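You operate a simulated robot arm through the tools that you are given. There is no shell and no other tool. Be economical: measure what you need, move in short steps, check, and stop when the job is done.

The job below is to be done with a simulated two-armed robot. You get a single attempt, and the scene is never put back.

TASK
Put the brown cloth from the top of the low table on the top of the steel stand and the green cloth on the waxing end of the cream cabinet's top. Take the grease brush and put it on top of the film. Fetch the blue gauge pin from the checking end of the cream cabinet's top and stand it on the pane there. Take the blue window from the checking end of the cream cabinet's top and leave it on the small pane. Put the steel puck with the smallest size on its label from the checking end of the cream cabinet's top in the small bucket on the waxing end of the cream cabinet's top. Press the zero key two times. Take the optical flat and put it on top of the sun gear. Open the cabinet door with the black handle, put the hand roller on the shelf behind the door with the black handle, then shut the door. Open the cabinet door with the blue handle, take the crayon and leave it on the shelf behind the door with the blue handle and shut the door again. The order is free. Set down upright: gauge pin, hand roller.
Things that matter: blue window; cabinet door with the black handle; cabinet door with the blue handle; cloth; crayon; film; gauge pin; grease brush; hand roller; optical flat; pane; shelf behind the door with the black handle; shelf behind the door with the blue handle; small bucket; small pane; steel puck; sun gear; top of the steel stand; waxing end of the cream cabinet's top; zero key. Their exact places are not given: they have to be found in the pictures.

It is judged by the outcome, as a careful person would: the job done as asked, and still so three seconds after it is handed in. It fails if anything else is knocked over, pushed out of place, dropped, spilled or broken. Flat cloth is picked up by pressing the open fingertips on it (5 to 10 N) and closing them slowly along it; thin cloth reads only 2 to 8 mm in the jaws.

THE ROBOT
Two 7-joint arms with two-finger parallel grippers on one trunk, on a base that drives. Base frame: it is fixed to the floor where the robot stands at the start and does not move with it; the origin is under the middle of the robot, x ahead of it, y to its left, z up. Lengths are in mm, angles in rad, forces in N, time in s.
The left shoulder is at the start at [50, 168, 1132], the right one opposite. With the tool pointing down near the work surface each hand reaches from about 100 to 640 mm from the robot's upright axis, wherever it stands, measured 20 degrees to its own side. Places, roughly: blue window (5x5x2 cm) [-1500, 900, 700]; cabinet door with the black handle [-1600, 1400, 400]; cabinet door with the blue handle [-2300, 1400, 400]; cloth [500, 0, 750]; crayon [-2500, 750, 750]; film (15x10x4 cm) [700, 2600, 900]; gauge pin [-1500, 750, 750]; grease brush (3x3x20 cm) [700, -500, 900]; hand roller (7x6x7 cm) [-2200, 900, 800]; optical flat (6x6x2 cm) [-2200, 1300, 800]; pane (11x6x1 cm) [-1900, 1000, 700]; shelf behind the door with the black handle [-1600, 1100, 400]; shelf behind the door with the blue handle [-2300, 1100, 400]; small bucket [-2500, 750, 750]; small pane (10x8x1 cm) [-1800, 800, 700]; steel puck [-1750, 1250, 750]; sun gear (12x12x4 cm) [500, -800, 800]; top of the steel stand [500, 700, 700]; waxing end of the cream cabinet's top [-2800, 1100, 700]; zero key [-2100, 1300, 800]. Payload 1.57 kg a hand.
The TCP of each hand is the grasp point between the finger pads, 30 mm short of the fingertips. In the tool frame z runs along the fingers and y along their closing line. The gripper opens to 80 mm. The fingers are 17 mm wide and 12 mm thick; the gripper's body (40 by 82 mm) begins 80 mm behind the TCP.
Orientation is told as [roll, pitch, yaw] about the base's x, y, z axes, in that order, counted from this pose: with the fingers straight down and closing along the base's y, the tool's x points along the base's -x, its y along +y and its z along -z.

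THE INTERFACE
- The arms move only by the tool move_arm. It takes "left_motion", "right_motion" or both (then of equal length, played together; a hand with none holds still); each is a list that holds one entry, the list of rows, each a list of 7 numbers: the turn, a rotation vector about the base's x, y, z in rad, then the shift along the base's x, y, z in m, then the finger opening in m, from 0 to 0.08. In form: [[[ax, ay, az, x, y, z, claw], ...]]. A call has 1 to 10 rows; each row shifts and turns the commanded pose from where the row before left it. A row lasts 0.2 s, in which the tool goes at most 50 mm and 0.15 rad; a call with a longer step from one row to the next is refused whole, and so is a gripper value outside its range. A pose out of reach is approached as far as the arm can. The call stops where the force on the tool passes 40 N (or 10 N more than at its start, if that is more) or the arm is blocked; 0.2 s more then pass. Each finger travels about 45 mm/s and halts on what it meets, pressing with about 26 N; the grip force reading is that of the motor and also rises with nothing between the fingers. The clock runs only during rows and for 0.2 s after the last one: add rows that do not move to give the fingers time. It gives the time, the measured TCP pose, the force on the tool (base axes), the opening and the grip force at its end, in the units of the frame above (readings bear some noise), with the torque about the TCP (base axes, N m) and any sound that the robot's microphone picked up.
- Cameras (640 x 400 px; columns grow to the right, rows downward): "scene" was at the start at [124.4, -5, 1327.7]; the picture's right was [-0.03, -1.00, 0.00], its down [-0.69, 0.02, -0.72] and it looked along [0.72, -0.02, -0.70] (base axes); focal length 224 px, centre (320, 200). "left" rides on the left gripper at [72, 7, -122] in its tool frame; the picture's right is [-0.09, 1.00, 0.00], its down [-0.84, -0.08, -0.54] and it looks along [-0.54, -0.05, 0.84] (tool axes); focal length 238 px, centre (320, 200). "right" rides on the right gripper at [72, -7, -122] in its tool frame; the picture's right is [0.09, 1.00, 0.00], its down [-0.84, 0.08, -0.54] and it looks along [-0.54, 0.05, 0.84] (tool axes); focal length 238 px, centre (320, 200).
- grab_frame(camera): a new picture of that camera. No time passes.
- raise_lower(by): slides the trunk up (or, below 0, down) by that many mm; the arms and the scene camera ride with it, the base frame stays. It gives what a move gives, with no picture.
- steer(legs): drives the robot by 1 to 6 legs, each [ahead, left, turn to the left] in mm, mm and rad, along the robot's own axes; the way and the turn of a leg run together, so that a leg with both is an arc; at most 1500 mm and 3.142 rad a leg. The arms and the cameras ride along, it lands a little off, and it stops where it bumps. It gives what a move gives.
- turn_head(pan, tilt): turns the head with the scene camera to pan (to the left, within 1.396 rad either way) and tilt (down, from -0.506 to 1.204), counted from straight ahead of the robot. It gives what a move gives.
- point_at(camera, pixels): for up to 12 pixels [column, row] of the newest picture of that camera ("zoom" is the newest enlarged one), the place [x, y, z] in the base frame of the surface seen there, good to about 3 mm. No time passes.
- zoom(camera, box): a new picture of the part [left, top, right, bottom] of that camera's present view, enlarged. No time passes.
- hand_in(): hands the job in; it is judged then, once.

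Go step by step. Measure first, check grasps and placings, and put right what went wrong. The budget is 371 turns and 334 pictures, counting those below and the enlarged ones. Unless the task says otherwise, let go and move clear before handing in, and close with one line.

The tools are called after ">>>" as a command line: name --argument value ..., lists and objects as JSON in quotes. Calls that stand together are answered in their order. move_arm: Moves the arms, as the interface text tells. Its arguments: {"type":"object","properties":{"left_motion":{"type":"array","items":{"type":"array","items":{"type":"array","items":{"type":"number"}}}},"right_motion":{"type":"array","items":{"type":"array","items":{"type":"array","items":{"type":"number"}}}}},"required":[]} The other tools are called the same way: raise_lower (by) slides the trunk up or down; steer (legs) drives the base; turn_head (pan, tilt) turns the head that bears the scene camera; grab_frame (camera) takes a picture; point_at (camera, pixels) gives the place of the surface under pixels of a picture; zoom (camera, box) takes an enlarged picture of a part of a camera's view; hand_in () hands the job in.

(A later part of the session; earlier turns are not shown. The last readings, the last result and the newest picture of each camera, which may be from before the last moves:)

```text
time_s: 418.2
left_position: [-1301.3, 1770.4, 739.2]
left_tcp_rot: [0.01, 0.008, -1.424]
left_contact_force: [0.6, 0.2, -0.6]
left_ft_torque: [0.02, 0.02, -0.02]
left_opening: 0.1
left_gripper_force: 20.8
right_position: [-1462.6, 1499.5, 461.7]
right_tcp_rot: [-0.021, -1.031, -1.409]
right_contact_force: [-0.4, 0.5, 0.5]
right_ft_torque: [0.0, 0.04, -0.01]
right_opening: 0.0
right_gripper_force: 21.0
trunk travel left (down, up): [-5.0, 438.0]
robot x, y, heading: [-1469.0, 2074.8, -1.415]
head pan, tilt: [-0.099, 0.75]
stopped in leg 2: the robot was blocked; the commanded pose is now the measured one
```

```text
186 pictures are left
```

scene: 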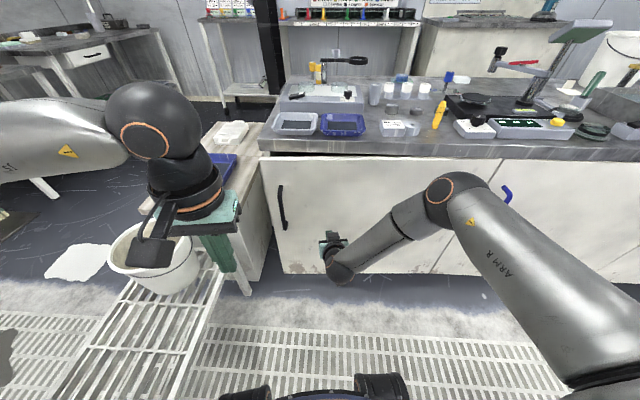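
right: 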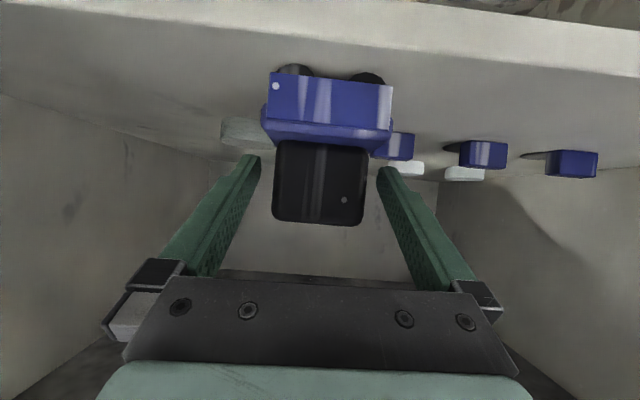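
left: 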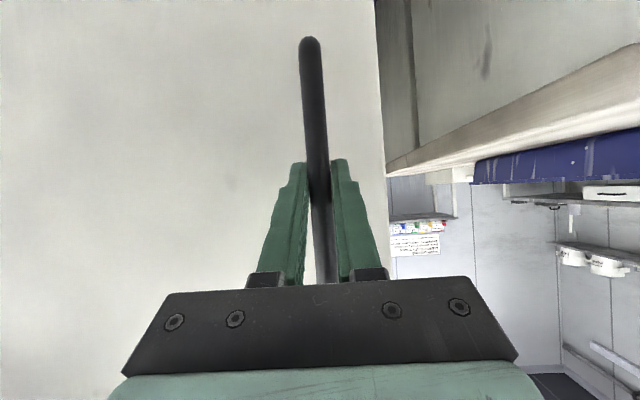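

Blocked on the left, with ~9° left on the door. Shift right a little and push straight forward.

>>> steer --legs '[[0, -50, -0.1], [70, 0, -0.05]]'

>>> steer --legs '[[25, 0, 0]]'

>>> grab_frame --camera "scene"

```text
time_s: 419.8
left_position: [-1395.5, 1673.3, 741.1]
left_tcp_rot: [0.011, 0.007, -1.577]
left_contact_force: [0.3, 0.1, -0.8]
left_ft_torque: [-0.02, -0.01, 0.02]
left_opening: 0.1
left_gripper_force: 21.6
right_position: [-1594.2, 1430.4, 461.4]
right_tcp_rot: [-0.023, -1.03, -1.558]
right_contact_force: [0.3, 0.0, 0.4]
right_ft_torque: [0.0, 0.0, 0.0]
right_opening: 0.1
right_gripper_force: 21.8
trunk travel left (down, up): [-5.0, 438.0]
robot x, y, heading: [-1513.4, 2000.5, -1.567]
head pan, tilt: [-0.099, 0.75]
```

```text
time_s: 420.6
left_position: [-1396.7, 1661.2, 740.3]
left_tcp_rot: [0.011, 0.008, -1.577]
left_contact_force: [0.0, -0.7, -0.1]
left_ft_torque: [0.02, -0.01, 0.0]
left_opening: 0.3
left_gripper_force: 21.5
right_position: [-1592.4, 1424.1, 457.4]
right_tcp_rot: [-0.018, -1.017, -1.558]
right_contact_force: [-0.2, 0.0, 0.3]
right_ft_torque: [-0.01, 0.0, 0.0]
right_opening: 0.0
right_gripper_force: 21.4
trunk travel left (down, up): [-5.0, 438.0]
robot x, y, heading: [-1512.5, 1986.5, -1.565]
head pan, tilt: [-0.099, 0.75]
stopped in leg 1: the force on the tool passed its limit (the readings are from after the stop); the commanded pose is now the measured one
```

```text
185 pictures are left
```

scene: 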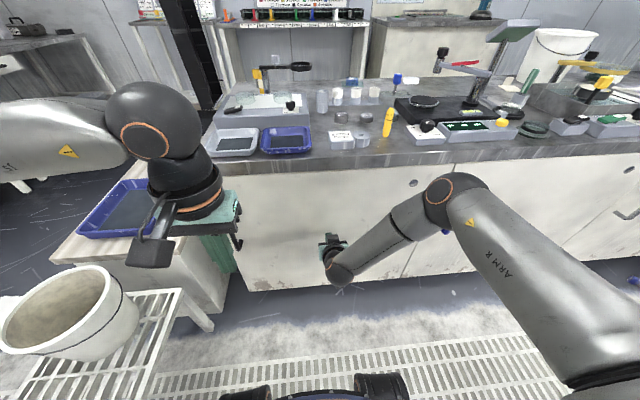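

The push reached the stop: door appears shut. Back off and check the edge.

>>> steer --legs '[[-300, 0, 0]]'

>>> turn_head --pan 0.1 --tilt 0.65

>>> grab_frame --camera "scene"

>>> zoom --camera "scene" --box '[180, 110, 460, 285]'

```text
time_s: 422.6
left_position: [-1396.9, 1958.6, 740.1]
left_tcp_rot: [0.012, 0.008, -1.573]
left_contact_force: [-0.8, -0.8, -0.4]
left_ft_torque: [-0.02, 0.01, -0.03]
left_opening: 0.0
left_gripper_force: 21.3
right_position: [-1593.1, 1721.9, 457.8]
right_tcp_rot: [-0.02, -1.017, -1.557]
right_contact_force: [0.5, 1.0, 0.0]
right_ft_torque: [-0.01, 0.06, -0.07]
right_opening: 0.2
right_gripper_force: 21.1
trunk travel left (down, up): [-5.0, 438.0]
robot x, y, heading: [-1514.6, 2277.3, -1.566]
head pan, tilt: [-0.099, 0.75]
```

```text
time_s: 423.4
left_position: [-1397.3, 1958.7, 739.2]
left_tcp_rot: [0.012, 0.009, -1.574]
left_contact_force: [-0.8, 0.1, -0.7]
left_ft_torque: [0.0, 0.0, -0.02]
left_opening: 0.0
left_gripper_force: 21.5
right_position: [-1593.3, 1720.8, 458.7]
right_tcp_rot: [-0.018, -1.018, -1.557]
right_contact_force: [-0.7, -0.3, 0.8]
right_ft_torque: [0.07, -0.01, 0.0]
right_opening: 0.0
right_gripper_force: 20.5
trunk travel left (down, up): [-5.0, 438.0]
robot x, y, heading: [-1513.9, 2280.9, -1.566]
head pan, tilt: [0.099, 0.649]
```

```text
184 pictures are left
```

scene: 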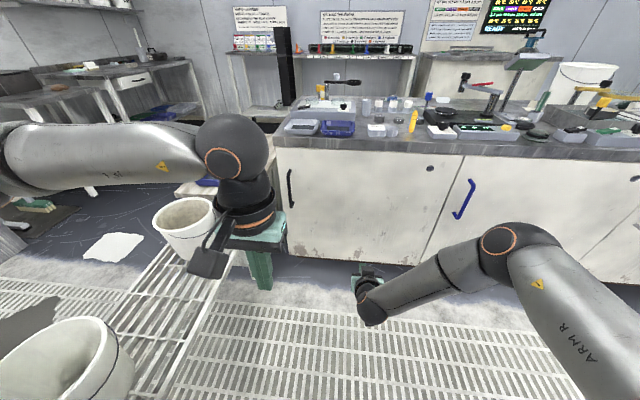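

```text
2.29 times, centred on (320, 198) of scene
```

zoom: 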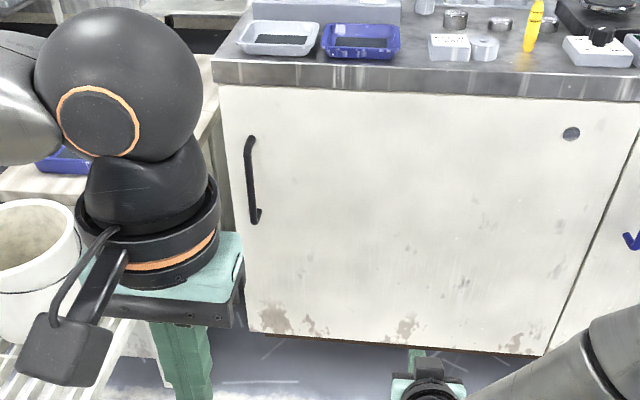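

>>> point_at --camera "zoom" --pixels '[[240, 250], [300, 200], [500, 250], [253, 180]]'

>>> point_at --camera "scene" --pixels '[[465, 198], [472, 185], [455, 215], [500, 200], [427, 240], [185, 225], [90, 360], [412, 120], [505, 130], [537, 133]]'

```text
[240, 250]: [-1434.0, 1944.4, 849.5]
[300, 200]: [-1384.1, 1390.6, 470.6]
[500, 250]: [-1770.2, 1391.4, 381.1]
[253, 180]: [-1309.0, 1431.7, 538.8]
```

```text
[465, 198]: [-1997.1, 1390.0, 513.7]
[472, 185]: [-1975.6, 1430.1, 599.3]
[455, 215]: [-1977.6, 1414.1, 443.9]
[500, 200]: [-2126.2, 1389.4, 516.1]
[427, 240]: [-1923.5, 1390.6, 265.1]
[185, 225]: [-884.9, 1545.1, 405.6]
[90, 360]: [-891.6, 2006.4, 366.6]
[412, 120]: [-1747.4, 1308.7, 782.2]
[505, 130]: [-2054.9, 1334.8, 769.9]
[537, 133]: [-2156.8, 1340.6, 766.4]
```

Black door is shut (face y≈1391). Now fetch the crayon with the right hand: raise trunk, open fingers, line up.

>>> raise_lower --by 255

>>> move_arm --right_motion '[[[0, 0, 0, 0, 0, 0.02, 0.02], [0, 0, 0, 0, 0, 0.02, 0.04], [0, 0, 0, 0, 0, 0.02, 0.05], [0, 0, 0, 0, 0, 0.02, 0.05]]]'

>>> steer --legs '[[0, -165, 0], [330, 0, 0]]'

>>> grab_frame --camera "right"

```text
time_s: 426.0
left_position: [-1396.1, 1959.3, 994.7]
left_tcp_rot: [0.011, 0.01, -1.575]
left_contact_force: [0.1, 0.0, 0.1]
left_ft_torque: [0.03, 0.0, -0.01]
left_opening: 0.0
left_gripper_force: 21.7
right_position: [-1593.1, 1721.2, 712.8]
right_tcp_rot: [-0.019, -1.019, -1.558]
right_contact_force: [-0.8, -0.3, 0.6]
right_ft_torque: [0.0, -0.01, -0.02]
right_opening: 0.1
right_gripper_force: 20.8
trunk travel left (down, up): [-260.0, 183.0]
robot x, y, heading: [-1513.7, 2280.8, -1.568]
head pan, tilt: [0.099, 0.649]
```

```text
time_s: 427.0
left_position: [-1396.2, 1959.2, 995.6]
left_tcp_rot: [0.009, 0.008, -1.574]
left_contact_force: [0.7, 0.0, 0.1]
left_ft_torque: [0.02, 0.02, -0.03]
left_opening: 0.0
left_gripper_force: 21.3
right_position: [-1593.3, 1721.2, 792.9]
right_tcp_rot: [-0.021, -1.017, -1.557]
right_contact_force: [0.7, -0.3, -0.2]
right_ft_torque: [-0.01, 0.01, -0.01]
right_opening: 50.0
right_gripper_force: 0.2
trunk travel left (down, up): [-260.0, 183.0]
robot x, y, heading: [-1515.0, 2279.7, -1.564]
head pan, tilt: [0.099, 0.649]
```

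```text
time_s: 430.2
left_position: [-1557.9, 1628.8, 993.6]
left_tcp_rot: [0.01, 0.008, -1.573]
left_contact_force: [0.3, 0.3, -0.2]
left_ft_torque: [0.0, 0.0, 0.01]
left_opening: 0.0
left_gripper_force: 21.5
right_position: [-1755.0, 1390.7, 791.8]
right_tcp_rot: [-0.019, -1.018, -1.557]
right_contact_force: [-0.3, -0.9, -0.3]
right_ft_torque: [0.02, -0.03, 0.0]
right_opening: 50.0
right_gripper_force: 0.0
trunk travel left (down, up): [-260.0, 183.0]
robot x, y, heading: [-1678.4, 1954.8, -1.563]
head pan, tilt: [0.099, 0.649]
```

```text
182 pictures are left
```

right: 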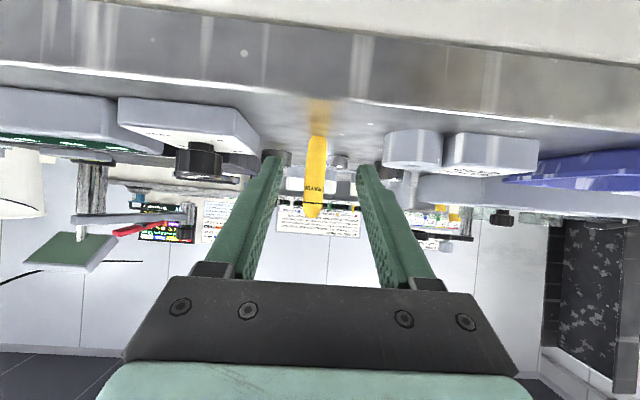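

Crayon centred. Advance 80 mm and grip.

>>> move_arm --right_motion '[[[0, 0, 0, -0.001, -0.02, 0, 0.05], [0, 0, 0, -0.001, -0.02, 0, 0.05], [0, 0, 0, -0.001, -0.02, 0, 0.05], [0, 0, 0, 0, -0.018, 0, 0.05], [0, 0, 0, 0, 0, 0, 0.035], [0, 0, 0, 0, 0, 0, 0.02], [0, 0, 0, 0, 0, 0, 0.01], [0, 0, 0, 0, 0, 0, 0.005], [0, 0, 0, 0, 0, 0, 0.005]]]'

>>> grab_frame --camera "right"

```text
time_s: 432.2
left_position: [-1558.5, 1629.8, 996.5]
left_tcp_rot: [0.01, 0.008, -1.573]
left_contact_force: [0.3, -0.4, -0.2]
left_ft_torque: [0.03, 0.01, 0.01]
left_opening: 0.0
left_gripper_force: 21.6
right_position: [-1757.2, 1313.8, 792.5]
right_tcp_rot: [-0.019, -1.018, -1.556]
right_contact_force: [0.0, 0.3, 0.1]
right_ft_torque: [-0.02, -0.02, 0.0]
right_opening: 16.8
right_gripper_force: 25.6
trunk travel left (down, up): [-260.0, 183.0]
robot x, y, heading: [-1677.9, 1951.4, -1.563]
head pan, tilt: [0.099, 0.649]
```

```text
181 pictures are left
```

right: 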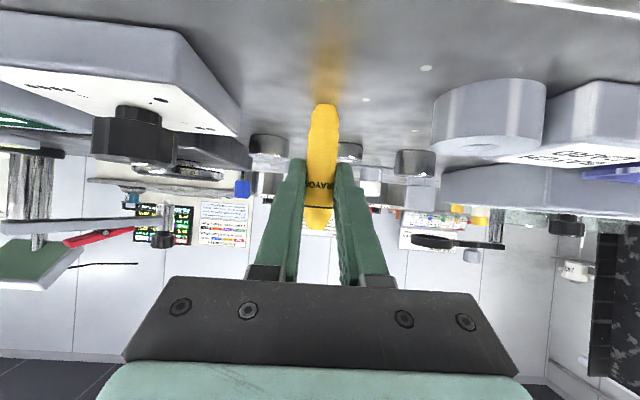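

Crayon held. Lift it clear and go to the zero key (yellow button near (−2055,1335)) to press it with the closed left hand.

>>> move_arm --right_motion '[[[0, 0, 0, 0, 0, 0.03, 0.005], [0, 0, 0, 0, 0.01, 0.04, 0.005], [0, 0, 0, 0, 0.03, 0.03, 0.005], [0, 0, 0, 0, 0.03, 0.02, 0.005], [0, 0, 0, 0, 0.03, 0, 0.005]]]'

>>> steer --legs '[[0, -470, 0]]'

>>> turn_head --pan 0.1 --tilt 0.9

>>> grab_frame --camera "scene"

```text
time_s: 433.4
left_position: [-1557.5, 1630.4, 995.2]
left_tcp_rot: [0.009, 0.009, -1.573]
left_contact_force: [0.7, -0.2, 0.0]
left_ft_torque: [0.01, -0.01, 0.0]
left_opening: 0.3
left_gripper_force: 21.2
right_position: [-1757.4, 1414.5, 913.6]
right_tcp_rot: [-0.017, -1.016, -1.554]
right_contact_force: [0.2, -0.2, 0.6]
right_ft_torque: [0.01, 0.01, -0.01]
right_opening: 16.9
right_gripper_force: 25.3
trunk travel left (down, up): [-260.0, 183.0]
robot x, y, heading: [-1676.6, 1945.9, -1.562]
head pan, tilt: [0.099, 0.649]
```

```text
time_s: 436.2
left_position: [-2033.4, 1627.5, 995.5]
left_tcp_rot: [0.011, 0.008, -1.579]
left_contact_force: [0.2, -0.4, 0.0]
left_ft_torque: [-0.01, 0.03, 0.02]
left_opening: 0.0
left_gripper_force: 21.5
right_position: [-2233.7, 1413.4, 912.5]
right_tcp_rot: [-0.016, -1.017, -1.563]
right_contact_force: [0.2, 0.6, 0.4]
right_ft_torque: [0.03, 0.0, 0.01]
right_opening: 17.1
right_gripper_force: 25.5
trunk travel left (down, up): [-260.0, 183.0]
robot x, y, heading: [-2146.4, 1951.6, -1.576]
head pan, tilt: [0.099, 0.649]
```

```text
time_s: 437.0
left_position: [-2032.2, 1627.6, 994.9]
left_tcp_rot: [0.009, 0.007, -1.58]
left_contact_force: [-0.7, 0.6, 0.5]
left_ft_torque: [0.03, -0.04, -0.01]
left_opening: 0.0
left_gripper_force: 21.2
right_position: [-2232.5, 1411.3, 914.5]
right_tcp_rot: [-0.017, -1.017, -1.561]
right_contact_force: [1.0, 0.8, -0.6]
right_ft_torque: [0.01, -0.01, -0.02]
right_opening: 17.0
right_gripper_force: 26.2
trunk travel left (down, up): [-260.0, 183.0]
robot x, y, heading: [-2153.2, 1951.7, -1.578]
head pan, tilt: [0.099, 0.901]
```

```text
180 pictures are left
```

scene: 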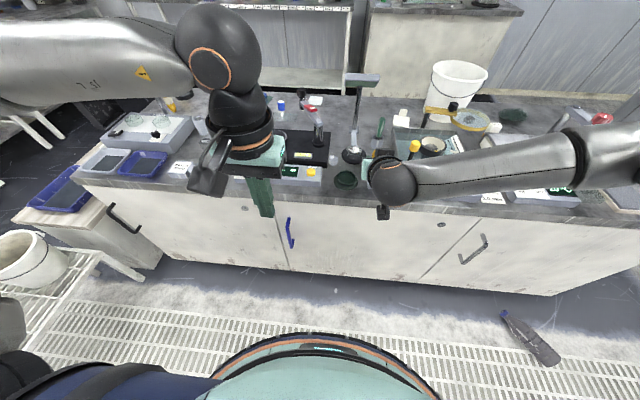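

>>> zoom --camera "scene" --box '[270, 130, 370, 200]'

>>> point_at --camera "scene" --pixels '[[311, 170], [311, 178], [345, 179], [345, 172], [295, 175], [288, 217], [288, 240], [275, 235], [430, 280]]'

>>> grab_frame --camera "left"

```text
5.71 times, centred on (320, 165) of scene
```

zoom: 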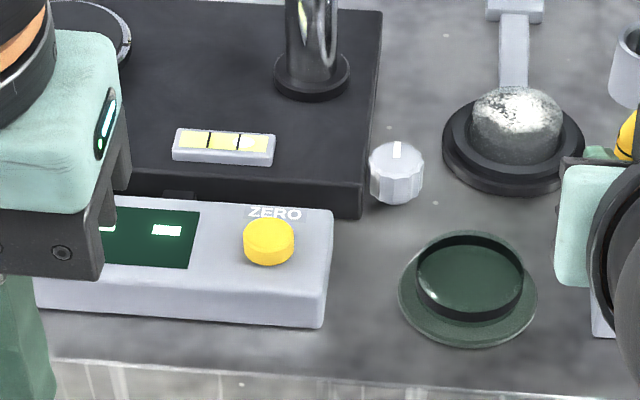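

```text
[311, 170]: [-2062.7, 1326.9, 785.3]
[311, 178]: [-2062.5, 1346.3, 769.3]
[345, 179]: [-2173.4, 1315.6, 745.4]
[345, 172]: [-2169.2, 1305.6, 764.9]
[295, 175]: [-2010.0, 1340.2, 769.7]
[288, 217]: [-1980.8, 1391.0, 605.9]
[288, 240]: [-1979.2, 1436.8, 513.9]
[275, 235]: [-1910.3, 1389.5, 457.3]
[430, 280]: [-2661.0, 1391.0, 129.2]
```

```text
178 pictures are left
```

left: 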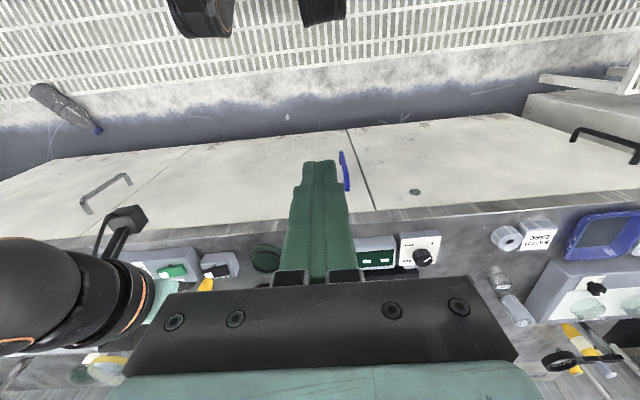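

Key labelled ZERO: top centre (−2062, 1328, 785). Drive 100 forward and bring the closed left fingertips above it.

>>> steer --legs '[[100, 0, 0]]'

>>> move_arm --left_motion '[[[0, 0, 0, -0.005, -0.033, -0.01, 0.0], [0, 0, 0, -0.005, -0.033, -0.02, 0.0], [0, 0, 0, -0.005, -0.033, -0.02, 0.0], [0, 0, 0, -0.005, -0.033, -0.03, 0.0], [0, 0, 0, -0.005, -0.033, -0.03, 0.0], [0, 0, 0, -0.005, -0.033, -0.03, 0.0], [0, 0, 0, 0, 0, 0, 0.0]]]'

>>> zoom --camera "scene" --box '[240, 120, 400, 230]'

>>> grab_frame --camera "left"

```text
time_s: 438.1
left_position: [-2033.0, 1527.9, 994.9]
left_tcp_rot: [0.01, 0.008, -1.581]
left_contact_force: [-0.2, 0.3, 0.7]
left_ft_torque: [0.04, -0.04, 0.02]
left_opening: 0.0
left_gripper_force: 20.5
right_position: [-2235.0, 1313.1, 912.2]
right_tcp_rot: [-0.019, -1.017, -1.563]
right_contact_force: [0.6, -0.9, -0.3]
right_ft_torque: [0.03, 0.01, -0.03]
right_opening: 17.1
right_gripper_force: 25.9
trunk travel left (down, up): [-260.0, 183.0]
robot x, y, heading: [-2152.3, 1847.7, -1.57]
head pan, tilt: [0.099, 0.901]
```

```text
time_s: 439.8
left_position: [-2062.1, 1331.5, 852.6]
left_tcp_rot: [0.011, 0.008, -1.58]
left_contact_force: [0.4, -0.5, 0.0]
left_ft_torque: [0.01, -0.02, -0.01]
left_opening: 0.1
left_gripper_force: 21.0
right_position: [-2232.2, 1314.6, 914.2]
right_tcp_rot: [-0.019, -1.019, -1.562]
right_contact_force: [0.4, -0.4, 0.5]
right_ft_torque: [0.01, -0.02, -0.02]
right_opening: 16.9
right_gripper_force: 25.9
trunk travel left (down, up): [-260.0, 183.0]
robot x, y, heading: [-2150.8, 1850.4, -1.572]
head pan, tilt: [0.099, 0.901]
```

```text
3.64 times, centred on (320, 175) of scene
```

zoom: 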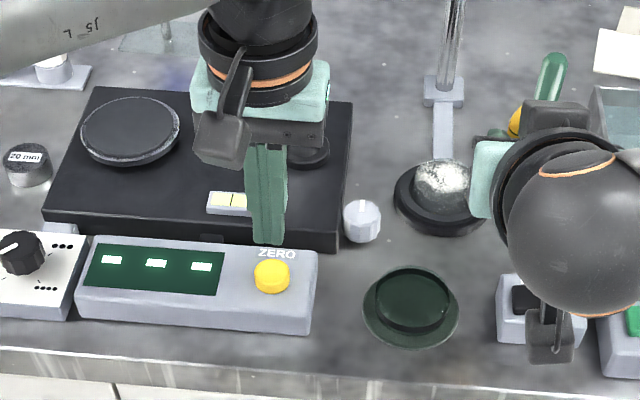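

```text
176 pictures are left
```

left: 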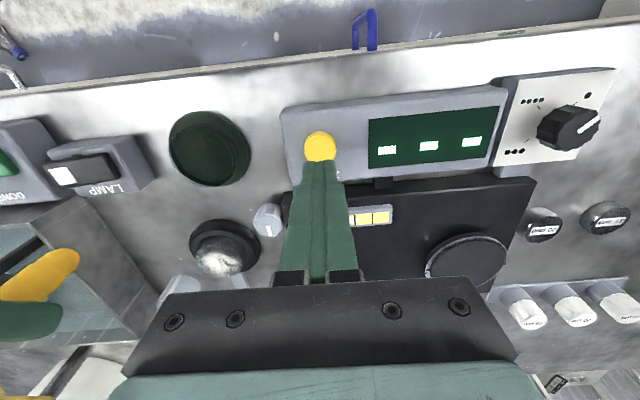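

Aligned over the key. Lower to just above and press slowly.

>>> move_arm --left_motion '[[[0, 0, 0, 0, 0.002, -0.02, 0.0], [0, 0, 0, 0, 0, -0.013, 0.0], [0, 0, 0, 0, 0, -0.003, 0.0], [0, 0, 0, 0, 0, -0.002, 0.0]]]'

```text
time_s: 440.8
left_position: [-2062.5, 1333.7, 816.5]
left_tcp_rot: [0.012, 0.008, -1.58]
left_contact_force: [0.5, 0.8, -0.2]
left_ft_torque: [0.0, -0.01, -0.06]
left_opening: 0.1
left_gripper_force: 21.4
right_position: [-2234.1, 1313.4, 913.2]
right_tcp_rot: [-0.018, -1.017, -1.562]
right_contact_force: [0.5, 0.2, 0.3]
right_ft_torque: [0.01, -0.02, -0.03]
right_opening: 17.1
right_gripper_force: 25.8
trunk travel left (down, up): [-260.0, 183.0]
robot x, y, heading: [-2150.6, 1852.9, -1.57]
head pan, tilt: [0.099, 0.901]
```

>>> move_arm --left_motion '[[[0, 0, 0, 0, 0, -0.002, 0.0], [0, 0, 0, 0, 0, -0.002, 0.0], [0, 0, 0, 0, 0, -0.001, 0.0]]]'

```text
time_s: 441.6
left_position: [-2062.5, 1333.5, 811.4]
left_tcp_rot: [0.011, 0.008, -1.58]
left_contact_force: [-0.9, 0.6, 1.4]
left_ft_torque: [0.01, 0.0, 0.0]
left_opening: 0.1
left_gripper_force: 21.0
right_position: [-2234.5, 1313.8, 913.8]
right_tcp_rot: [-0.018, -1.017, -1.564]
right_contact_force: [0.5, 0.9, 0.0]
right_ft_torque: [-0.02, 0.02, -0.01]
right_opening: 17.2
right_gripper_force: 25.9
trunk travel left (down, up): [-260.0, 183.0]
robot x, y, heading: [-2149.2, 1849.7, -1.572]
head pan, tilt: [0.099, 0.901]
```

>>> move_arm --left_motion '[[[0, 0, 0, 0, 0, -0.001, 0.0], [0, 0, 0, 0, 0, -0.001, 0.0], [0, 0, 0, 0, 0, 0, 0.0]]]'

```text
time_s: 442.4
left_position: [-2061.3, 1333.2, 809.1]
left_tcp_rot: [0.01, 0.008, -1.579]
left_contact_force: [-0.1, 1.2, 2.6]
left_ft_torque: [0.03, 0.01, -0.01]
left_opening: 0.2
left_gripper_force: 21.3
right_position: [-2233.6, 1313.9, 913.8]
right_tcp_rot: [-0.019, -1.016, -1.563]
right_contact_force: [0.7, -0.3, -0.7]
right_ft_torque: [0.0, 0.01, 0.01]
right_opening: 17.0
right_gripper_force: 25.8
trunk travel left (down, up): [-260.0, 183.0]
robot x, y, heading: [-2145.9, 1850.4, -1.568]
head pan, tilt: [0.099, 0.901]
heard: click
```

Click heard: first press. Release fully.

>>> move_arm --left_motion '[[[0, 0, 0, 0, 0, 0.004, 0.0], [0, 0, 0, 0, 0, 0.006, 0.0], [0, 0, 0, 0, 0, 0, 0.0], [0, 0, 0, 0, 0, 0, 0.0]]]'

>>> zoom --camera "scene" --box '[240, 120, 400, 230]'

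```text
time_s: 443.4
left_position: [-2063.8, 1332.8, 819.0]
left_tcp_rot: [0.011, 0.009, -1.579]
left_contact_force: [0.0, -0.4, -0.9]
left_ft_torque: [0.01, 0.01, 0.02]
left_opening: 0.0
left_gripper_force: 21.1
right_position: [-2233.3, 1313.5, 913.1]
right_tcp_rot: [-0.019, -1.018, -1.561]
right_contact_force: [0.1, -1.4, 1.0]
right_ft_torque: [-0.04, -0.03, 0.0]
right_opening: 17.1
right_gripper_force: 25.9
trunk travel left (down, up): [-260.0, 183.0]
robot x, y, heading: [-2150.8, 1848.8, -1.569]
head pan, tilt: [0.099, 0.901]
```

```text
3.64 times, centred on (320, 175) of scene
```

zoom: 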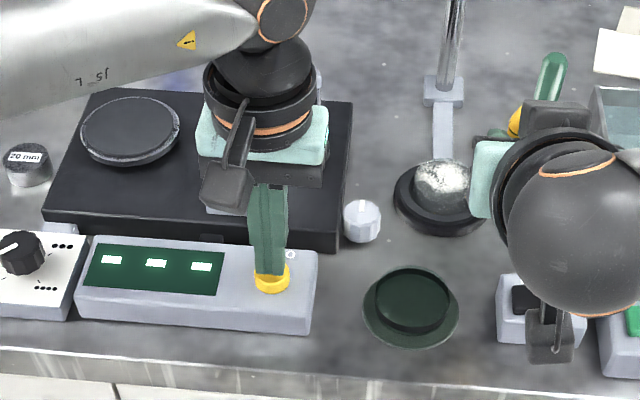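

Second press, same depth.

>>> move_arm --left_motion '[[[0, 0, 0, 0, 0, -0.003, 0.0], [0, 0, 0, 0, 0, -0.003, 0.0], [0, 0, 0, 0, 0, -0.002, 0.0], [0, 0, 0, 0, 0, -0.002, 0.0], [0, 0, 0, 0, 0, -0.0005, 0.0], [0, 0, 0, 0, 0, 0, 0.0]]]'

```text
time_s: 444.8
left_position: [-2062.5, 1332.9, 810.1]
left_tcp_rot: [0.012, 0.006, -1.581]
left_contact_force: [0.3, 0.0, 2.1]
left_ft_torque: [-0.05, -0.01, 0.01]
left_opening: 0.1
left_gripper_force: 22.2
right_position: [-2233.1, 1313.9, 913.2]
right_tcp_rot: [-0.018, -1.019, -1.561]
right_contact_force: [-0.1, 0.6, -0.5]
right_ft_torque: [-0.02, 0.03, -0.01]
right_opening: 16.7
right_gripper_force: 26.3
trunk travel left (down, up): [-260.0, 183.0]
robot x, y, heading: [-2147.4, 1848.3, -1.568]
head pan, tilt: [0.099, 0.901]
heard: click
```

Two clicks. Raise, back off, lower the trunk and tilt the left hand for the blue handle.

>>> move_arm --left_motion '[[[0, 0, 0, 0, 0, 0.03, 0.0], [0, 0, 0, 0, 0, 0.04, 0.0], [0, 0, 0, 0, 0.02, 0.03, 0.0]]]'

>>> steer --legs '[[-400, 0, 0]]'

>>> raise_lower --by -255

>>> move_arm --left_motion '[[[-0.13, 0, 0, 0, 0.008, -0.015, 0.02], [-0.13, 0, 0, 0, 0.008, -0.015, 0.05], [-0.13, 0, 0, 0, 0.008, -0.015, 0.08], [-0.13, 0, 0, 0, 0.008, -0.015, 0.08], [-0.13, 0, 0, 0, 0.008, -0.015, 0.08], [-0.13, 0, 0, 0, 0.008, -0.01, 0.08], [-0.13, 0, 0, 0, 0, -0.01, 0.08], [-0.13, 0, 0, 0, 0, -0.01, 0.08]]]'

>>> grab_frame --camera "left"

```text
time_s: 445.6
left_position: [-2061.6, 1353.5, 909.5]
left_tcp_rot: [0.01, 0.008, -1.578]
left_contact_force: [0.0, 0.2, -1.0]
left_ft_torque: [0.03, 0.0, 0.0]
left_opening: 0.0
left_gripper_force: 20.9
right_position: [-2232.3, 1314.2, 913.6]
right_tcp_rot: [-0.016, -1.018, -1.562]
right_contact_force: [0.4, -0.5, -0.2]
right_ft_torque: [0.0, -0.02, 0.0]
right_opening: 17.2
right_gripper_force: 25.8
trunk travel left (down, up): [-260.0, 183.0]
robot x, y, heading: [-2149.2, 1848.2, -1.566]
head pan, tilt: [0.099, 0.901]
```

```text
time_s: 448.0
left_position: [-2062.8, 1749.5, 910.2]
left_tcp_rot: [0.009, 0.006, -1.583]
left_contact_force: [-1.2, 0.2, -0.3]
left_ft_torque: [-0.03, -0.02, -0.01]
left_opening: 0.0
left_gripper_force: 21.3
right_position: [-2234.5, 1711.6, 912.7]
right_tcp_rot: [-0.017, -1.018, -1.564]
right_contact_force: [-0.4, 0.4, 0.0]
right_ft_torque: [0.01, 0.0, -0.03]
right_opening: 17.1
right_gripper_force: 26.1
trunk travel left (down, up): [-260.0, 183.0]
robot x, y, heading: [-2150.3, 2249.5, -1.572]
head pan, tilt: [0.099, 0.901]
```

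```text
time_s: 450.6
left_position: [-2063.0, 1749.5, 654.3]
left_tcp_rot: [0.011, 0.008, -1.581]
left_contact_force: [0.6, -1.0, 0.5]
left_ft_torque: [-0.01, -0.02, 0.0]
left_opening: 0.0
left_gripper_force: 21.4
right_position: [-2235.5, 1711.1, 657.9]
right_tcp_rot: [-0.017, -1.017, -1.565]
right_contact_force: [0.0, -0.1, 0.2]
right_ft_torque: [-0.01, 0.04, 0.0]
right_opening: 17.0
right_gripper_force: 25.9
trunk travel left (down, up): [-5.0, 438.0]
robot x, y, heading: [-2144.8, 2252.3, -1.576]
head pan, tilt: [0.099, 0.901]
```

```text
time_s: 452.4
left_position: [-2063.9, 1796.9, 550.0]
left_tcp_rot: [0.026, -1.036, -1.592]
left_contact_force: [-0.4, -0.2, 0.2]
left_ft_torque: [0.0, 0.03, -0.02]
left_opening: 80.1
left_gripper_force: 0.0
right_position: [-2234.6, 1711.2, 658.0]
right_tcp_rot: [-0.019, -1.018, -1.564]
right_contact_force: [-0.4, 0.8, 0.1]
right_ft_torque: [-0.01, -0.03, -0.03]
right_opening: 17.3
right_gripper_force: 26.4
trunk travel left (down, up): [-5.0, 438.0]
robot x, y, heading: [-2147.4, 2249.9, -1.572]
head pan, tilt: [0.099, 0.901]
```

```text
174 pictures are left
```

left: 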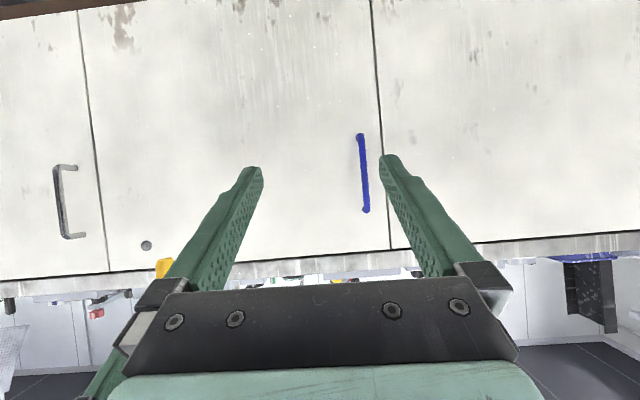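

>>> point_at --camera "left" --pixels '[[360, 150], [364, 190], [378, 100], [95, 180], [383, 190], [62, 200]]'

>>> move_arm --right_motion '[[[0, 0, 0, 0, 0.02, 0.025, 0.005], [0, 0, 0, 0, 0.02, 0.025, 0.005], [0, 0, 0, 0, 0.02, 0.025, 0.005], [0, 0, 0, 0, 0.02, 0.025, 0.005], [0, 0, 0, 0, 0.02, 0.025, 0.005], [0, 0, 0, 0, 0.02, 0.01, 0.005]]]'

```text
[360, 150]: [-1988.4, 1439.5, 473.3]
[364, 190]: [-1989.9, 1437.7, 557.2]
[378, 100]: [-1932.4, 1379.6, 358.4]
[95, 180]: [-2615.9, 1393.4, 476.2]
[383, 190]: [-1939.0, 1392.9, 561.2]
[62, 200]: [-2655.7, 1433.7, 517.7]
```

```text
time_s: 453.9
left_position: [-2062.9, 1797.2, 550.1]
left_tcp_rot: [0.028, -1.032, -1.591]
left_contact_force: [1.0, 0.4, 0.1]
left_ft_torque: [0.0, -0.04, -0.02]
left_opening: 79.7
left_gripper_force: 0.1
right_position: [-2235.2, 1832.4, 793.3]
right_tcp_rot: [-0.018, -1.016, -1.564]
right_contact_force: [0.4, 0.0, 0.0]
right_ft_torque: [-0.03, -0.02, -0.01]
right_opening: 17.0
right_gripper_force: 26.1
trunk travel left (down, up): [-5.0, 438.0]
robot x, y, heading: [-2147.7, 2247.1, -1.57]
head pan, tilt: [0.099, 0.901]
```

Blue bar x≈−1987, hinge seam x≈−2616. Drive left 75, ahead 325.

>>> steer --legs '[[0, 75, 0], [322, 0, 0]]'

>>> grab_frame --camera "left"

```text
time_s: 456.6
left_position: [-1985.6, 1475.7, 549.4]
left_tcp_rot: [0.029, -1.031, -1.589]
left_contact_force: [1.0, 0.8, 0.0]
left_ft_torque: [-0.01, -0.02, -0.01]
left_opening: 79.9
left_gripper_force: 0.1
right_position: [-2158.2, 1509.2, 794.4]
right_tcp_rot: [-0.017, -1.019, -1.56]
right_contact_force: [0.0, -0.2, 0.4]
right_ft_torque: [0.02, -0.02, -0.01]
right_opening: 16.9
right_gripper_force: 26.0
trunk travel left (down, up): [-5.0, 438.0]
robot x, y, heading: [-2071.8, 1920.6, -1.568]
head pan, tilt: [0.099, 0.901]
```

```text
173 pictures are left
```

left: 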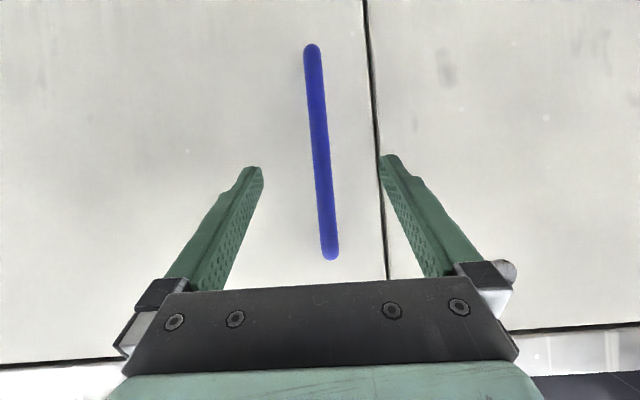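

Centred (col ~321). Advance 38 mm and close on the bar.

>>> move_arm --left_motion '[[[0, 0, 0, -0.001, -0.02, -0.005, 0.08], [0, 0, 0, 0, -0.018, -0.005, 0.06], [0, 0, 0, 0, 0, 0, 0.045], [0, 0, 0, 0, 0, 0, 0.03], [0, 0, 0, 0, 0, 0, 0.015], [0, 0, 0, 0, 0, 0, 0.005], [0, 0, 0, 0, 0, 0, 0.0], [0, 0, 0, 0, 0, 0, 0.0]]]'

```text
time_s: 458.4
left_position: [-1984.2, 1437.6, 537.7]
left_tcp_rot: [0.032, -1.032, -1.584]
left_contact_force: [20.3, 4.7, 3.1]
left_ft_torque: [-0.05, 0.53, 0.11]
left_opening: 14.1
left_gripper_force: 30.3
right_position: [-2155.8, 1511.0, 794.3]
right_tcp_rot: [-0.019, -1.018, -1.559]
right_contact_force: [-0.7, 0.9, -0.7]
right_ft_torque: [0.02, -0.01, -0.02]
right_opening: 17.0
right_gripper_force: 25.6
trunk travel left (down, up): [-5.0, 438.0]
robot x, y, heading: [-2073.8, 1924.8, -1.569]
head pan, tilt: [0.099, 0.901]
```

Gripped. Swing the blue door open on its arc.

>>> steer --legs '[[-108, -108, 0.2], [-162, -163, 0.3], [-162, -163, 0.3]]'

>>> grab_frame --camera "scene"

```text
time_s: 462.5
left_position: [-2211.2, 1871.9, 538.5]
left_tcp_rot: [0.039, -1.033, -0.783]
left_contact_force: [18.6, 23.2, 4.5]
left_ft_torque: [-0.41, 0.29, 0.17]
left_opening: 14.1
left_gripper_force: 30.5
right_position: [-2384.5, 1796.8, 794.1]
right_tcp_rot: [-0.021, -1.018, -0.754]
right_contact_force: [0.1, -0.2, -0.4]
right_ft_torque: [-0.01, -0.02, 0.02]
right_opening: 16.7
right_gripper_force: 26.0
trunk travel left (down, up): [-5.0, 438.0]
robot x, y, heading: [-2624.8, 2146.9, -0.762]
head pan, tilt: [0.099, 0.901]
```

```text
172 pictures are left
```

scene: 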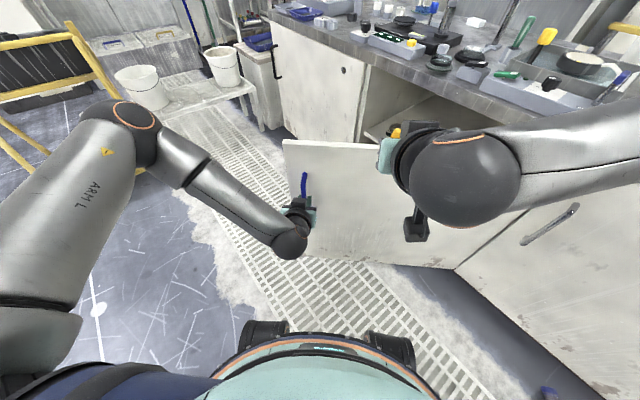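

>>> steer --legs '[[-162, -163, 0.3], [-162, -163, 0.3]]'

>>> move_arm --left_motion '[[[0, 0, 0, 0, 0, 0, 0.03], [0, 0, 0, 0, 0, 0, 0.06], [0, 0, 0, 0, 0, 0, 0.08], [0, 0, 0, 0, 0, 0, 0.08]]]'

>>> grab_frame --camera "scene"

```text
time_s: 465.5
left_position: [-2554.2, 2008.8, 538.5]
left_tcp_rot: [0.041, -1.033, -0.182]
left_contact_force: [0.5, 10.9, 2.2]
left_ft_torque: [-0.52, 0.17, 0.07]
left_opening: 14.1
left_gripper_force: 30.2
right_position: [-2653.8, 1848.5, 793.9]
right_tcp_rot: [-0.017, -1.018, -0.155]
right_contact_force: [-0.6, 0.2, -0.2]
right_ft_torque: [-0.02, -0.03, 0.01]
right_opening: 17.2
right_gripper_force: 26.1
trunk travel left (down, up): [-5.0, 438.0]
robot x, y, heading: [-3054.0, 1999.5, -0.165]
head pan, tilt: [0.099, 0.901]
```

```text
time_s: 466.5
left_position: [-2554.2, 2009.2, 538.7]
left_tcp_rot: [0.042, -1.034, -0.186]
left_contact_force: [-0.4, 0.0, 0.3]
left_ft_torque: [0.0, -0.01, 0.0]
left_opening: 79.8
left_gripper_force: 0.0
right_position: [-2654.0, 1848.4, 793.9]
right_tcp_rot: [-0.017, -1.016, -0.154]
right_contact_force: [0.6, -0.6, 0.0]
right_ft_torque: [-0.02, 0.0, -0.05]
right_opening: 17.2
right_gripper_force: 25.9
trunk travel left (down, up): [-5.0, 438.0]
robot x, y, heading: [-3054.9, 2000.9, -0.165]
head pan, tilt: [0.099, 0.901]
```

```text
171 pictures are left
```

scene: 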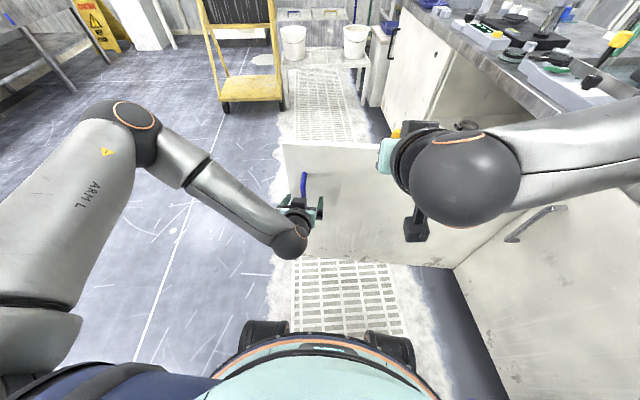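

Blue door is open ~80°. Drive around its edge to face the shelf.

>>> steer --legs '[[-110, 0, 0], [0, 690, 0], [0, 0, -1.405], [0, 840, 0]]'

>>> turn_head --pan 0.0 --tilt 0.5

>>> grab_frame --camera "scene"

```text
time_s: 478.7
left_position: [-2119.5, 2216.9, 538.9]
left_tcp_rot: [0.044, -1.034, -1.589]
left_contact_force: [0.5, -0.4, -0.2]
left_ft_torque: [0.0, 0.02, -0.01]
left_opening: 79.9
left_gripper_force: 0.0
right_position: [-2293.8, 2288.6, 793.8]
right_tcp_rot: [-0.02, -1.017, -1.561]
right_contact_force: [0.1, 0.1, -0.7]
right_ft_torque: [0.01, 0.02, -0.02]
right_opening: 17.0
right_gripper_force: 26.2
trunk travel left (down, up): [-5.0, 438.0]
robot x, y, heading: [-2207.7, 2702.9, -1.567]
head pan, tilt: [0.099, 0.901]
```

```text
time_s: 479.5
left_position: [-2119.4, 2216.4, 539.3]
left_tcp_rot: [0.042, -1.032, -1.589]
left_contact_force: [0.2, -0.4, -0.6]
left_ft_torque: [-0.01, -0.02, 0.02]
left_opening: 80.0
left_gripper_force: 0.0
right_position: [-2292.6, 2289.2, 794.7]
right_tcp_rot: [-0.018, -1.017, -1.561]
right_contact_force: [-0.2, 0.4, -0.6]
right_ft_torque: [-0.01, -0.01, -0.02]
right_opening: 17.1
right_gripper_force: 26.3
trunk travel left (down, up): [-5.0, 438.0]
robot x, y, heading: [-2209.5, 2708.8, -1.565]
head pan, tilt: [0.0, 0.499]
```

```text
170 pictures are left
```

scene: 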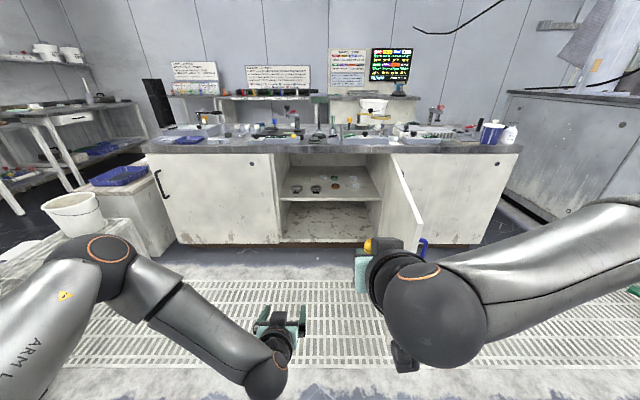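

>>> zoom --camera "scene" --box '[265, 145, 435, 250]'

>>> point_at --camera "scene" --pixels '[[290, 199], [330, 200], [370, 200], [316, 187], [298, 187], [338, 180], [360, 183], [345, 195], [410, 240], [395, 155], [285, 170]]'

```text
3.76 times, centred on (350, 198) of scene
```

zoom: 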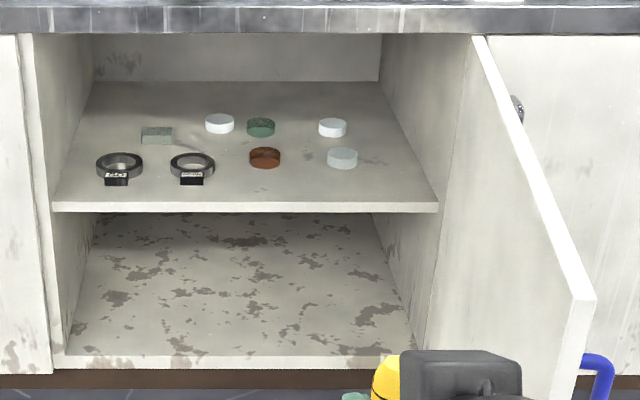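

```text
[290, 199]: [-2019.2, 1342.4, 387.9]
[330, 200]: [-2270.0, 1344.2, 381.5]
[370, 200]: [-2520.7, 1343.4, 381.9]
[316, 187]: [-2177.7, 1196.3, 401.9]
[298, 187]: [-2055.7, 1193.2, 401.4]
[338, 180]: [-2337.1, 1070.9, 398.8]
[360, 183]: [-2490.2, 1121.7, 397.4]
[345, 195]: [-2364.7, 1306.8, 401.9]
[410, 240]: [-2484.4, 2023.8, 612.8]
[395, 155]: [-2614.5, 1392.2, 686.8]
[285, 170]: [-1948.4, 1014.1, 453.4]
```

Front strip of the shelf is free; place the crayon at about (−2330, 1300). Lower the right hand (and pull the left back a bit).

>>> move_arm --right_motion '[[[0, 0, 0, 0, -0.014, -0.034, 0.005], [0, 0, 0, 0, -0.014, -0.034, 0.005], [0, 0, 0, 0, -0.014, -0.034, 0.005], [0, 0, 0, 0, -0.014, -0.034, 0.005], [0, 0, 0, 0, -0.014, -0.034, 0.005], [0, 0, 0, 0, -0.014, -0.034, 0.005], [0, 0, 0, 0, -0.014, -0.034, 0.005], [0, 0, 0, 0, -0.014, -0.034, 0.005], [0, 0, 0, 0, -0.014, -0.034, 0.005], [0, 0, 0, 0, -0.014, -0.034, 0.005]]]' --left_motion '[[[0, 0, 0, 0, 0.01, 0.0, 0.08], [0, 0, 0, 0, 0.01, 0, 0.06], [0, 0, 0, 0, 0.01, 0, 0.04], [0, 0, 0, 0, 0.01, 0, 0.02], [0, 0, 0, 0, 0.01, 0, 0.0], [0, 0, 0, 0, 0.01, 0, 0.0], [0, 0, 0, 0, 0, 0, 0.0], [0, 0, 0, 0, 0, 0, 0.0], [0, 0, 0, 0, 0, 0, 0.0], [0, 0, 0, 0, 0, 0, 0.0]]]'

```text
time_s: 481.7
left_position: [-2119.3, 2276.5, 537.9]
left_tcp_rot: [0.041, -1.034, -1.588]
left_contact_force: [0.3, -0.8, 0.5]
left_ft_torque: [0.0, 0.03, 0.01]
left_opening: 0.0
left_gripper_force: 21.4
right_position: [-2292.4, 2147.7, 453.4]
right_tcp_rot: [-0.02, -1.013, -1.561]
right_contact_force: [0.0, -0.5, -0.6]
right_ft_torque: [0.02, -0.02, 0.02]
right_opening: 17.0
right_gripper_force: 26.2
trunk travel left (down, up): [-5.0, 438.0]
robot x, y, heading: [-2210.5, 2705.9, -1.567]
head pan, tilt: [0.0, 0.499]
```

>>> move_arm --right_motion '[[[0, 0, 0, 0, 0, 0.012, 0.005]]]'

>>> steer --legs '[[765, 0, 0]]'

>>> turn_head --pan 0.0 --tilt 0.8

>>> grab_frame --camera "scene"

>>> grab_frame --camera "right"

```text
time_s: 482.1
left_position: [-2118.2, 2276.6, 538.6]
left_tcp_rot: [0.043, -1.033, -1.588]
left_contact_force: [0.2, 0.1, 0.0]
left_ft_torque: [0.0, -0.03, 0.04]
left_opening: 0.0
left_gripper_force: 20.9
right_position: [-2292.7, 2148.5, 465.1]
right_tcp_rot: [-0.02, -1.018, -1.56]
right_contact_force: [-0.1, 0.6, -1.0]
right_ft_torque: [-0.02, 0.0, -0.02]
right_opening: 17.3
right_gripper_force: 25.5
trunk travel left (down, up): [-5.0, 438.0]
robot x, y, heading: [-2210.6, 2704.4, -1.571]
head pan, tilt: [0.0, 0.499]
```

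```text
time_s: 486.3
left_position: [-2119.4, 1511.4, 538.7]
left_tcp_rot: [0.043, -1.034, -1.591]
left_contact_force: [0.1, -1.0, 0.1]
left_ft_torque: [-0.03, 0.0, 0.0]
left_opening: 0.0
left_gripper_force: 21.6
right_position: [-2295.2, 1383.5, 466.9]
right_tcp_rot: [-0.019, -1.017, -1.563]
right_contact_force: [0.9, -0.6, 0.4]
right_ft_torque: [0.0, 0.01, -0.03]
right_opening: 16.8
right_gripper_force: 26.8
trunk travel left (down, up): [-5.0, 438.0]
robot x, y, heading: [-2209.1, 1941.4, -1.571]
head pan, tilt: [0.0, 0.499]
```

```text
time_s: 487.1
left_position: [-2119.8, 1511.2, 539.4]
left_tcp_rot: [0.04, -1.033, -1.591]
left_contact_force: [0.1, -0.3, 0.4]
left_ft_torque: [-0.02, 0.01, 0.03]
left_opening: 0.0
left_gripper_force: 21.3
right_position: [-2294.9, 1385.4, 466.1]
right_tcp_rot: [-0.019, -1.017, -1.563]
right_contact_force: [-0.4, -0.7, -0.9]
right_ft_torque: [0.0, 0.01, -0.04]
right_opening: 17.0
right_gripper_force: 26.4
trunk travel left (down, up): [-5.0, 438.0]
robot x, y, heading: [-2207.7, 1942.1, -1.572]
head pan, tilt: [0.0, 0.799]
```

```text
168 pictures are left
```

scene: 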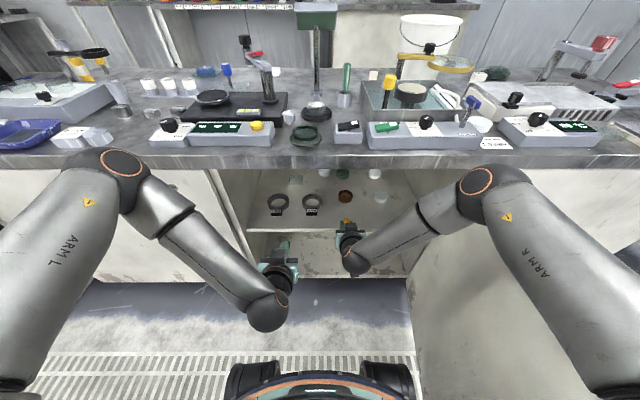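

```text
167 pictures are left
```

right: 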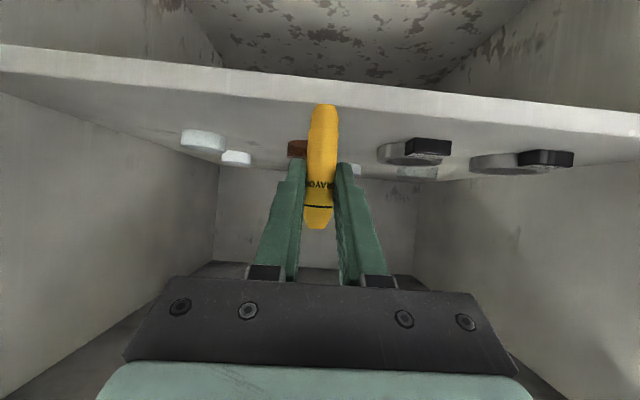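

>>> point_at --camera "scene" --pixels '[[120, 165], [135, 185], [478, 180], [445, 205], [150, 210]]'

```text
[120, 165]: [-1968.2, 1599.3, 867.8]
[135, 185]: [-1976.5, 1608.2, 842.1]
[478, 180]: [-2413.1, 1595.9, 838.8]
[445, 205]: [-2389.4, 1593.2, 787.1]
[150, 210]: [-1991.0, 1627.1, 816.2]
```

>>> steer --legs '[[50, 0, 0]]'

>>> move_arm --right_motion '[[[0, 0, 0, 0, -0.017, 0, 0.005], [0, 0, 0, 0, -0.015, 0, 0.005], [0, 0, 0, 0, 0, -0.006, 0.005], [0, 0, 0, 0, 0, -0.004, 0.005], [0, 0, 0, 0, 0, -0.002, 0.005], [0, 0, 0, 0, 0, 0, 0.005]]]'

>>> grab_frame --camera "right"

```text
time_s: 488.0
left_position: [-2119.9, 1461.9, 537.6]
left_tcp_rot: [0.042, -1.031, -1.592]
left_contact_force: [-0.3, -0.4, 1.0]
left_ft_torque: [0.0, -0.02, 0.0]
left_opening: 0.2
left_gripper_force: 21.7
right_position: [-2295.7, 1334.6, 466.6]
right_tcp_rot: [-0.02, -1.016, -1.564]
right_contact_force: [1.2, -0.3, 0.1]
right_ft_torque: [0.02, -0.02, 0.01]
right_opening: 17.0
right_gripper_force: 26.2
trunk travel left (down, up): [-5.0, 438.0]
robot x, y, heading: [-2207.4, 1890.9, -1.572]
head pan, tilt: [0.0, 0.799]
```

```text
time_s: 489.4
left_position: [-2120.4, 1461.5, 538.7]
left_tcp_rot: [0.041, -1.035, -1.592]
left_contact_force: [0.4, -0.2, -0.6]
left_ft_torque: [0.01, -0.01, -0.03]
left_opening: 0.2
left_gripper_force: 21.6
right_position: [-2294.3, 1303.4, 453.4]
right_tcp_rot: [-0.018, -1.018, -1.564]
right_contact_force: [0.5, -0.7, 0.1]
right_ft_torque: [0.0, -0.01, 0.0]
right_opening: 17.1
right_gripper_force: 25.4
trunk travel left (down, up): [-5.0, 438.0]
robot x, y, heading: [-2207.6, 1891.3, -1.573]
head pan, tilt: [0.0, 0.799]
```

```text
166 pictures are left
```

right: 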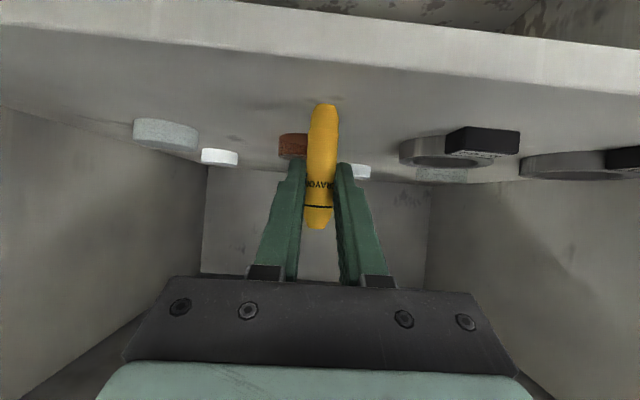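

Lower the last millimetres until contact.

>>> move_arm --right_motion '[[[0, 0, 0, 0, 0, -0.002, 0.005], [0, 0, 0, 0, 0, -0.001, 0.005], [0, 0, 0, 0, 0, 0, 0.005]]]'

```text
time_s: 490.2
left_position: [-2121.0, 1461.9, 539.3]
left_tcp_rot: [0.044, -1.035, -1.592]
left_contact_force: [-0.8, 0.0, 0.2]
left_ft_torque: [0.0, -0.02, 0.01]
left_opening: 0.1
left_gripper_force: 21.1
right_position: [-2295.5, 1302.3, 452.1]
right_tcp_rot: [-0.019, -1.022, -1.565]
right_contact_force: [-1.6, 2.4, 14.0]
right_ft_torque: [-0.01, 0.0, 0.03]
right_opening: 17.0
right_gripper_force: 25.9
trunk travel left (down, up): [-5.0, 438.0]
robot x, y, heading: [-2209.5, 1891.5, -1.573]
head pan, tilt: [0.0, 0.799]
```

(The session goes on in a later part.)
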